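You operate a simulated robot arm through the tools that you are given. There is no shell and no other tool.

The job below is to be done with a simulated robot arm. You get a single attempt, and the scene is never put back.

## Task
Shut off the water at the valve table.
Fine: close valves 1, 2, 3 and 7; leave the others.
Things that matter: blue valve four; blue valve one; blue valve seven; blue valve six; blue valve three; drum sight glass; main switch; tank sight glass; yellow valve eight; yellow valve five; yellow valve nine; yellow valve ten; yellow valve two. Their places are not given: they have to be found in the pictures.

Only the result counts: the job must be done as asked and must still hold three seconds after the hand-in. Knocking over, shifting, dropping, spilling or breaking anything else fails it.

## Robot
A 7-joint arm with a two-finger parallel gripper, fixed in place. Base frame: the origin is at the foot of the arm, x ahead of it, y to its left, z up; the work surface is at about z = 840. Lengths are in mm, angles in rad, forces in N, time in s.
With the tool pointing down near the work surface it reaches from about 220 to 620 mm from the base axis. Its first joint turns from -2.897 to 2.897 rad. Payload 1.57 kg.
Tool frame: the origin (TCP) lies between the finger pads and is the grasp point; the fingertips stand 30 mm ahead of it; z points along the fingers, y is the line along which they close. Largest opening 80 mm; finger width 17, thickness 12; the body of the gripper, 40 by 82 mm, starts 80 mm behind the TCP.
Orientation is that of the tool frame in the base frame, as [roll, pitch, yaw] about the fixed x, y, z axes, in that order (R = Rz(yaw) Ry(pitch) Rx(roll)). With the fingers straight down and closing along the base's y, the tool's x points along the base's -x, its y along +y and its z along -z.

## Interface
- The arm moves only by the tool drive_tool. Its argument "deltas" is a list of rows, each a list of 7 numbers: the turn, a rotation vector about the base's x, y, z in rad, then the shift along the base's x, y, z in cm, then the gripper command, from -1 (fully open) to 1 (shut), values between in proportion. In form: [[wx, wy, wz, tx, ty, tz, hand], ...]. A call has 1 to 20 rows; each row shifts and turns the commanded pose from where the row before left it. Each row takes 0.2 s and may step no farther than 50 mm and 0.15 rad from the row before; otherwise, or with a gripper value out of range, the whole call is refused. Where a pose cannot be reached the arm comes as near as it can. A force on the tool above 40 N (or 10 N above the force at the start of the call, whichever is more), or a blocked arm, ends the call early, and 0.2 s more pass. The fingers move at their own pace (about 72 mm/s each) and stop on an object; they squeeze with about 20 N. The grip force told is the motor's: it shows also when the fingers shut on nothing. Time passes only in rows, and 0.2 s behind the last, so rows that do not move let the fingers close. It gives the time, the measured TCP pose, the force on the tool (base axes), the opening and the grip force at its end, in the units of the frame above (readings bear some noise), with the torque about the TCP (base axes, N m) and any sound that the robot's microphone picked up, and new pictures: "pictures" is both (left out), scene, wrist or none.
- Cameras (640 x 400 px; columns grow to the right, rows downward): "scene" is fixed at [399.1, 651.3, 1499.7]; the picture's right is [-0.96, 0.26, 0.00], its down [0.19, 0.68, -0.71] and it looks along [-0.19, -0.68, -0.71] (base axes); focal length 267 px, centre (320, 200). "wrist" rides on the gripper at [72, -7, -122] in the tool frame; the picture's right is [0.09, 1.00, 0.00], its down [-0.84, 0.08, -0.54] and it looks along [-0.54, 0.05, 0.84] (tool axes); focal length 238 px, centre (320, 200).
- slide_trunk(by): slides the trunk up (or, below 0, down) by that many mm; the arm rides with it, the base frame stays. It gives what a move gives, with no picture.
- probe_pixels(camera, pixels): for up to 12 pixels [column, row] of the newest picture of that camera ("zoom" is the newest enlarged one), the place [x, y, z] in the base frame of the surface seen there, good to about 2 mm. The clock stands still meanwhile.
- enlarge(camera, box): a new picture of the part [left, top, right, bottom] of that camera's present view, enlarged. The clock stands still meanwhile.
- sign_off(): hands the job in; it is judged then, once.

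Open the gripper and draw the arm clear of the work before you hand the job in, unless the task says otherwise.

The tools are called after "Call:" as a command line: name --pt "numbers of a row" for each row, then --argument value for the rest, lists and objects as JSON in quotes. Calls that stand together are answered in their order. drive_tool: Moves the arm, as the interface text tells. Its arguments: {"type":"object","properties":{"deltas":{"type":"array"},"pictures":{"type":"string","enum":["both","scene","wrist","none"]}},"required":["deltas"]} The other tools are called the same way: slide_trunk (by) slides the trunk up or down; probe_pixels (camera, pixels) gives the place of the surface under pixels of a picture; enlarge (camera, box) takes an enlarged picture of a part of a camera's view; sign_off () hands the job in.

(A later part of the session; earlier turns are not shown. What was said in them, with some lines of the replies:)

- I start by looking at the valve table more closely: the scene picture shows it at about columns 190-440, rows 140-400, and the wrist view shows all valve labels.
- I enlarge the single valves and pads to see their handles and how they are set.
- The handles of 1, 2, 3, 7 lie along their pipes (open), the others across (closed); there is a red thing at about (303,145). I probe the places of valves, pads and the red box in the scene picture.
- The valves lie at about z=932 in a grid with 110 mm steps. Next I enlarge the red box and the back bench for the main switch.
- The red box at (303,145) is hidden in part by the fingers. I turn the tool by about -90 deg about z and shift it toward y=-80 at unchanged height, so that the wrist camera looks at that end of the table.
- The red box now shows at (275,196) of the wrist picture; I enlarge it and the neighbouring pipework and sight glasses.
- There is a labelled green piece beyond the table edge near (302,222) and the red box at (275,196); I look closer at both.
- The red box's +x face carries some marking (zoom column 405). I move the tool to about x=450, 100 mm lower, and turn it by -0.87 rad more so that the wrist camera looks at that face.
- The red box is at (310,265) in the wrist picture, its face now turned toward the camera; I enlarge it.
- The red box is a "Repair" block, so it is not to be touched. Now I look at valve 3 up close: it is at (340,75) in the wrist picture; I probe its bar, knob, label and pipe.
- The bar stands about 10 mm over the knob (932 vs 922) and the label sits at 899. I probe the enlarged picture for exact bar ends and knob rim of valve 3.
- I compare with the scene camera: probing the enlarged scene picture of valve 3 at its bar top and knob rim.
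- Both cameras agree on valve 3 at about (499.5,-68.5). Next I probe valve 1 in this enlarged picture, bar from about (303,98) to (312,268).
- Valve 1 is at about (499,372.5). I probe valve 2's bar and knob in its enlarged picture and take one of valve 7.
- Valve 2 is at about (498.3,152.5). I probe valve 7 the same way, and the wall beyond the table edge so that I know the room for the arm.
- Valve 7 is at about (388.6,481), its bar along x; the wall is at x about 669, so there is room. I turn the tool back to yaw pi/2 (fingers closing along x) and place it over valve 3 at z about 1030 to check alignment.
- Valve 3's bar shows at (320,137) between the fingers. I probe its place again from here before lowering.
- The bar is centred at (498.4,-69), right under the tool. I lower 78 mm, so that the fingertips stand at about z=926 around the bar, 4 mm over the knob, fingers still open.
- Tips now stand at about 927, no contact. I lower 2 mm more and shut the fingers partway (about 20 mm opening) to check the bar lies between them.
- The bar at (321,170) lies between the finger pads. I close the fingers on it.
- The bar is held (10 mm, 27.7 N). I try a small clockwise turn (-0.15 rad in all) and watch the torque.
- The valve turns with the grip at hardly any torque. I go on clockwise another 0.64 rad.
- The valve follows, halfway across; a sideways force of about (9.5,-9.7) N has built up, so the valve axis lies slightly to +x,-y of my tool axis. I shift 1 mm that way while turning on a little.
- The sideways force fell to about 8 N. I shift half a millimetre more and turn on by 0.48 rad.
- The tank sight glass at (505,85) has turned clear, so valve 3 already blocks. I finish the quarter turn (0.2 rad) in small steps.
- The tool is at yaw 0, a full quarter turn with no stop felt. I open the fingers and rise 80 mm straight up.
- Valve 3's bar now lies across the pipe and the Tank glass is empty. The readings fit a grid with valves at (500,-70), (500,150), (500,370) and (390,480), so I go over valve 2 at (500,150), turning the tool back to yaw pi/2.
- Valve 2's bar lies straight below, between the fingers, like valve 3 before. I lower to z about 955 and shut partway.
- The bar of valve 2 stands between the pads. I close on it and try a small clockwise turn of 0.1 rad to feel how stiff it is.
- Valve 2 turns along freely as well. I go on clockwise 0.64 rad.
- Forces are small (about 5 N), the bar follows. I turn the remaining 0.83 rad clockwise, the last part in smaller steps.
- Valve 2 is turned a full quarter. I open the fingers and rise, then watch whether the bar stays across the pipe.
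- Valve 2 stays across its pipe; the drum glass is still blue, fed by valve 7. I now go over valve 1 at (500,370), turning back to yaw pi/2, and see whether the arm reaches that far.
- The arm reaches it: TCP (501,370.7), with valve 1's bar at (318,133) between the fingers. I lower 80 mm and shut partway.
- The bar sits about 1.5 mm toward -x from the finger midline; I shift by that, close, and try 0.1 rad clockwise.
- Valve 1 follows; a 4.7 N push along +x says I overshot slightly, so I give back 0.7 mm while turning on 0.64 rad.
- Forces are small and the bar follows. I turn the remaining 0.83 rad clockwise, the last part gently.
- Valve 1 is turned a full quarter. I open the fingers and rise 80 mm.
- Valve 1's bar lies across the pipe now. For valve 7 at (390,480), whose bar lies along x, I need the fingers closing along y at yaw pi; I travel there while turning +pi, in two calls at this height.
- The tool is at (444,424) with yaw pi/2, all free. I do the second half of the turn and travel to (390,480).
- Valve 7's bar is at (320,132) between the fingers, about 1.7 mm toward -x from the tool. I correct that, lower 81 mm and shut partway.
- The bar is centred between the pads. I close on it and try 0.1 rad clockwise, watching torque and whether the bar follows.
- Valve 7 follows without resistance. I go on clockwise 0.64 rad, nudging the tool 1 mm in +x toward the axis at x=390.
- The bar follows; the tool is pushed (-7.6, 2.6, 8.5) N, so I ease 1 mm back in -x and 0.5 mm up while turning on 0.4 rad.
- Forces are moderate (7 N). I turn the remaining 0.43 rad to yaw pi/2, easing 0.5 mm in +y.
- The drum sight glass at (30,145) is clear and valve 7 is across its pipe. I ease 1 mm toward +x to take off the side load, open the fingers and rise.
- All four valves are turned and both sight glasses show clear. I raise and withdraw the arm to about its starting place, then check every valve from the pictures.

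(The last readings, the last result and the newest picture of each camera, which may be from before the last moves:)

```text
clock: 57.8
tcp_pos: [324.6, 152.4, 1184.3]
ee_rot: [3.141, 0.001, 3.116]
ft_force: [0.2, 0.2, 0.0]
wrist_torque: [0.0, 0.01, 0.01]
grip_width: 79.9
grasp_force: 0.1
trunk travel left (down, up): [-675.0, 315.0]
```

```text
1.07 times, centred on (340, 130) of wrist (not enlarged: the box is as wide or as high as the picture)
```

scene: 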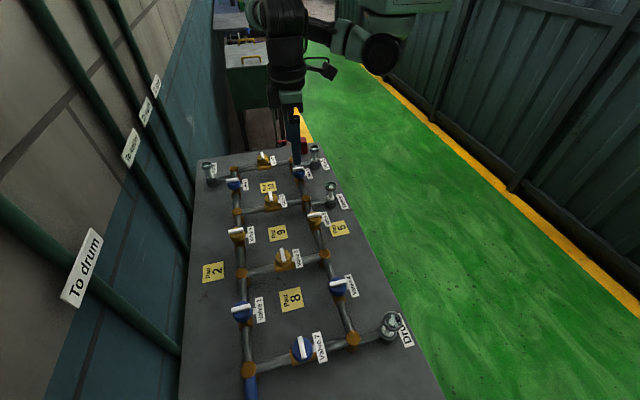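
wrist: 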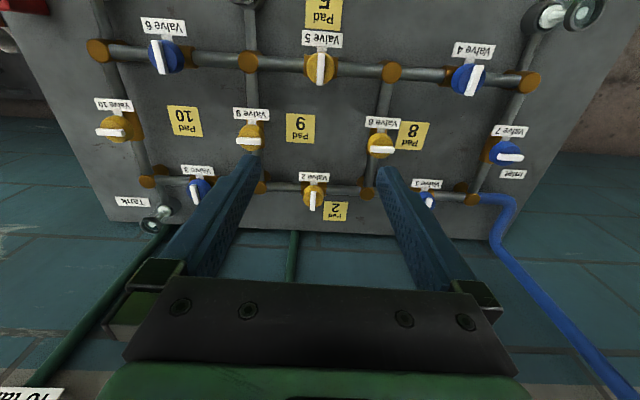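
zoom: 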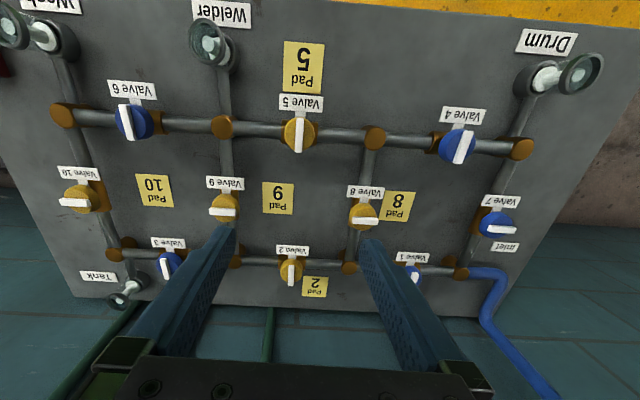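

All ten bars now lie across their pipes and all four sight glasses are clear. I check the four turned valves once more up close for their angles.

Call:
enlarge --camera "scene" --box '[220, 285, 340, 370]'

Call:
enlarge --camera "scene" --box '[200, 150, 280, 250]'

Call:
enlarge --camera "scene" --box '[250, 130, 350, 200]'

```text
4.71 times, centred on (280, 328) of scene
```

zoom: 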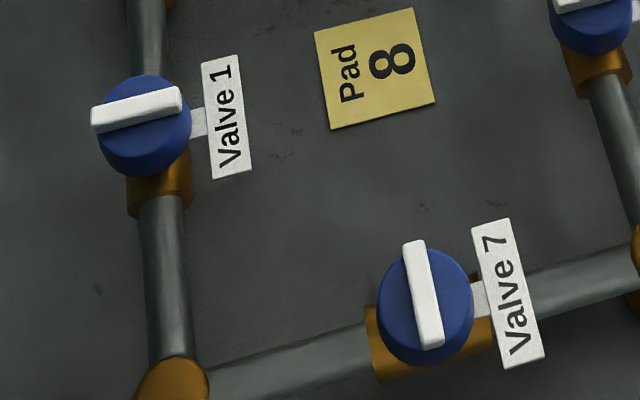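

```text
4.00 times, centred on (240, 200) of scene
```

zoom: 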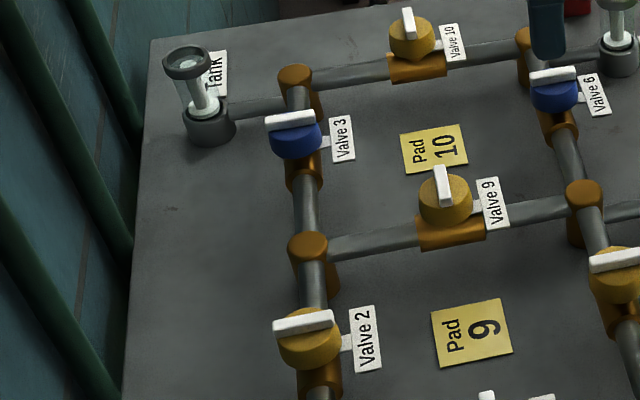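

```text
5.71 times, centred on (300, 165) of scene
```

zoom: 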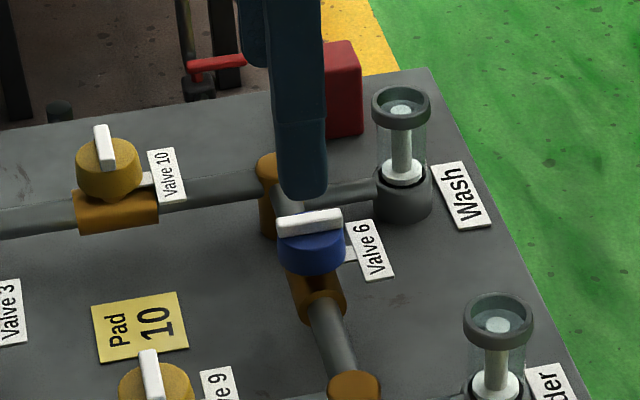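

Valves 1, 2, 3 and 7 lie square across their pipes, the other six are as they were, all four sight glasses are clear, and the open gripper is well above the table. I hand the job in.

Call:
sign_off

```text
The job is handed in.
```

I closed valves 1, 2, 3 and 7. Each was turned a full quarter turn clockwise, and their handles now lie straight across their pipes.

- **Water:** the drum and tank sight glasses, both blue at the start, are now clear. The wash and welder glasses were clear throughout.
- **Other valves:** 4, 5, 6, 8, 9 and 10 were already closed, and I left them untouched. The red "Repair" block and the pads were not touched either.
- **Main switch:** I did not find it in any picture, and closing the valves did not need it.
- **Arm:** the gripper is open, and the arm is back near its starting place above the table.

The job is handed in; the hand-in gave no verdict.
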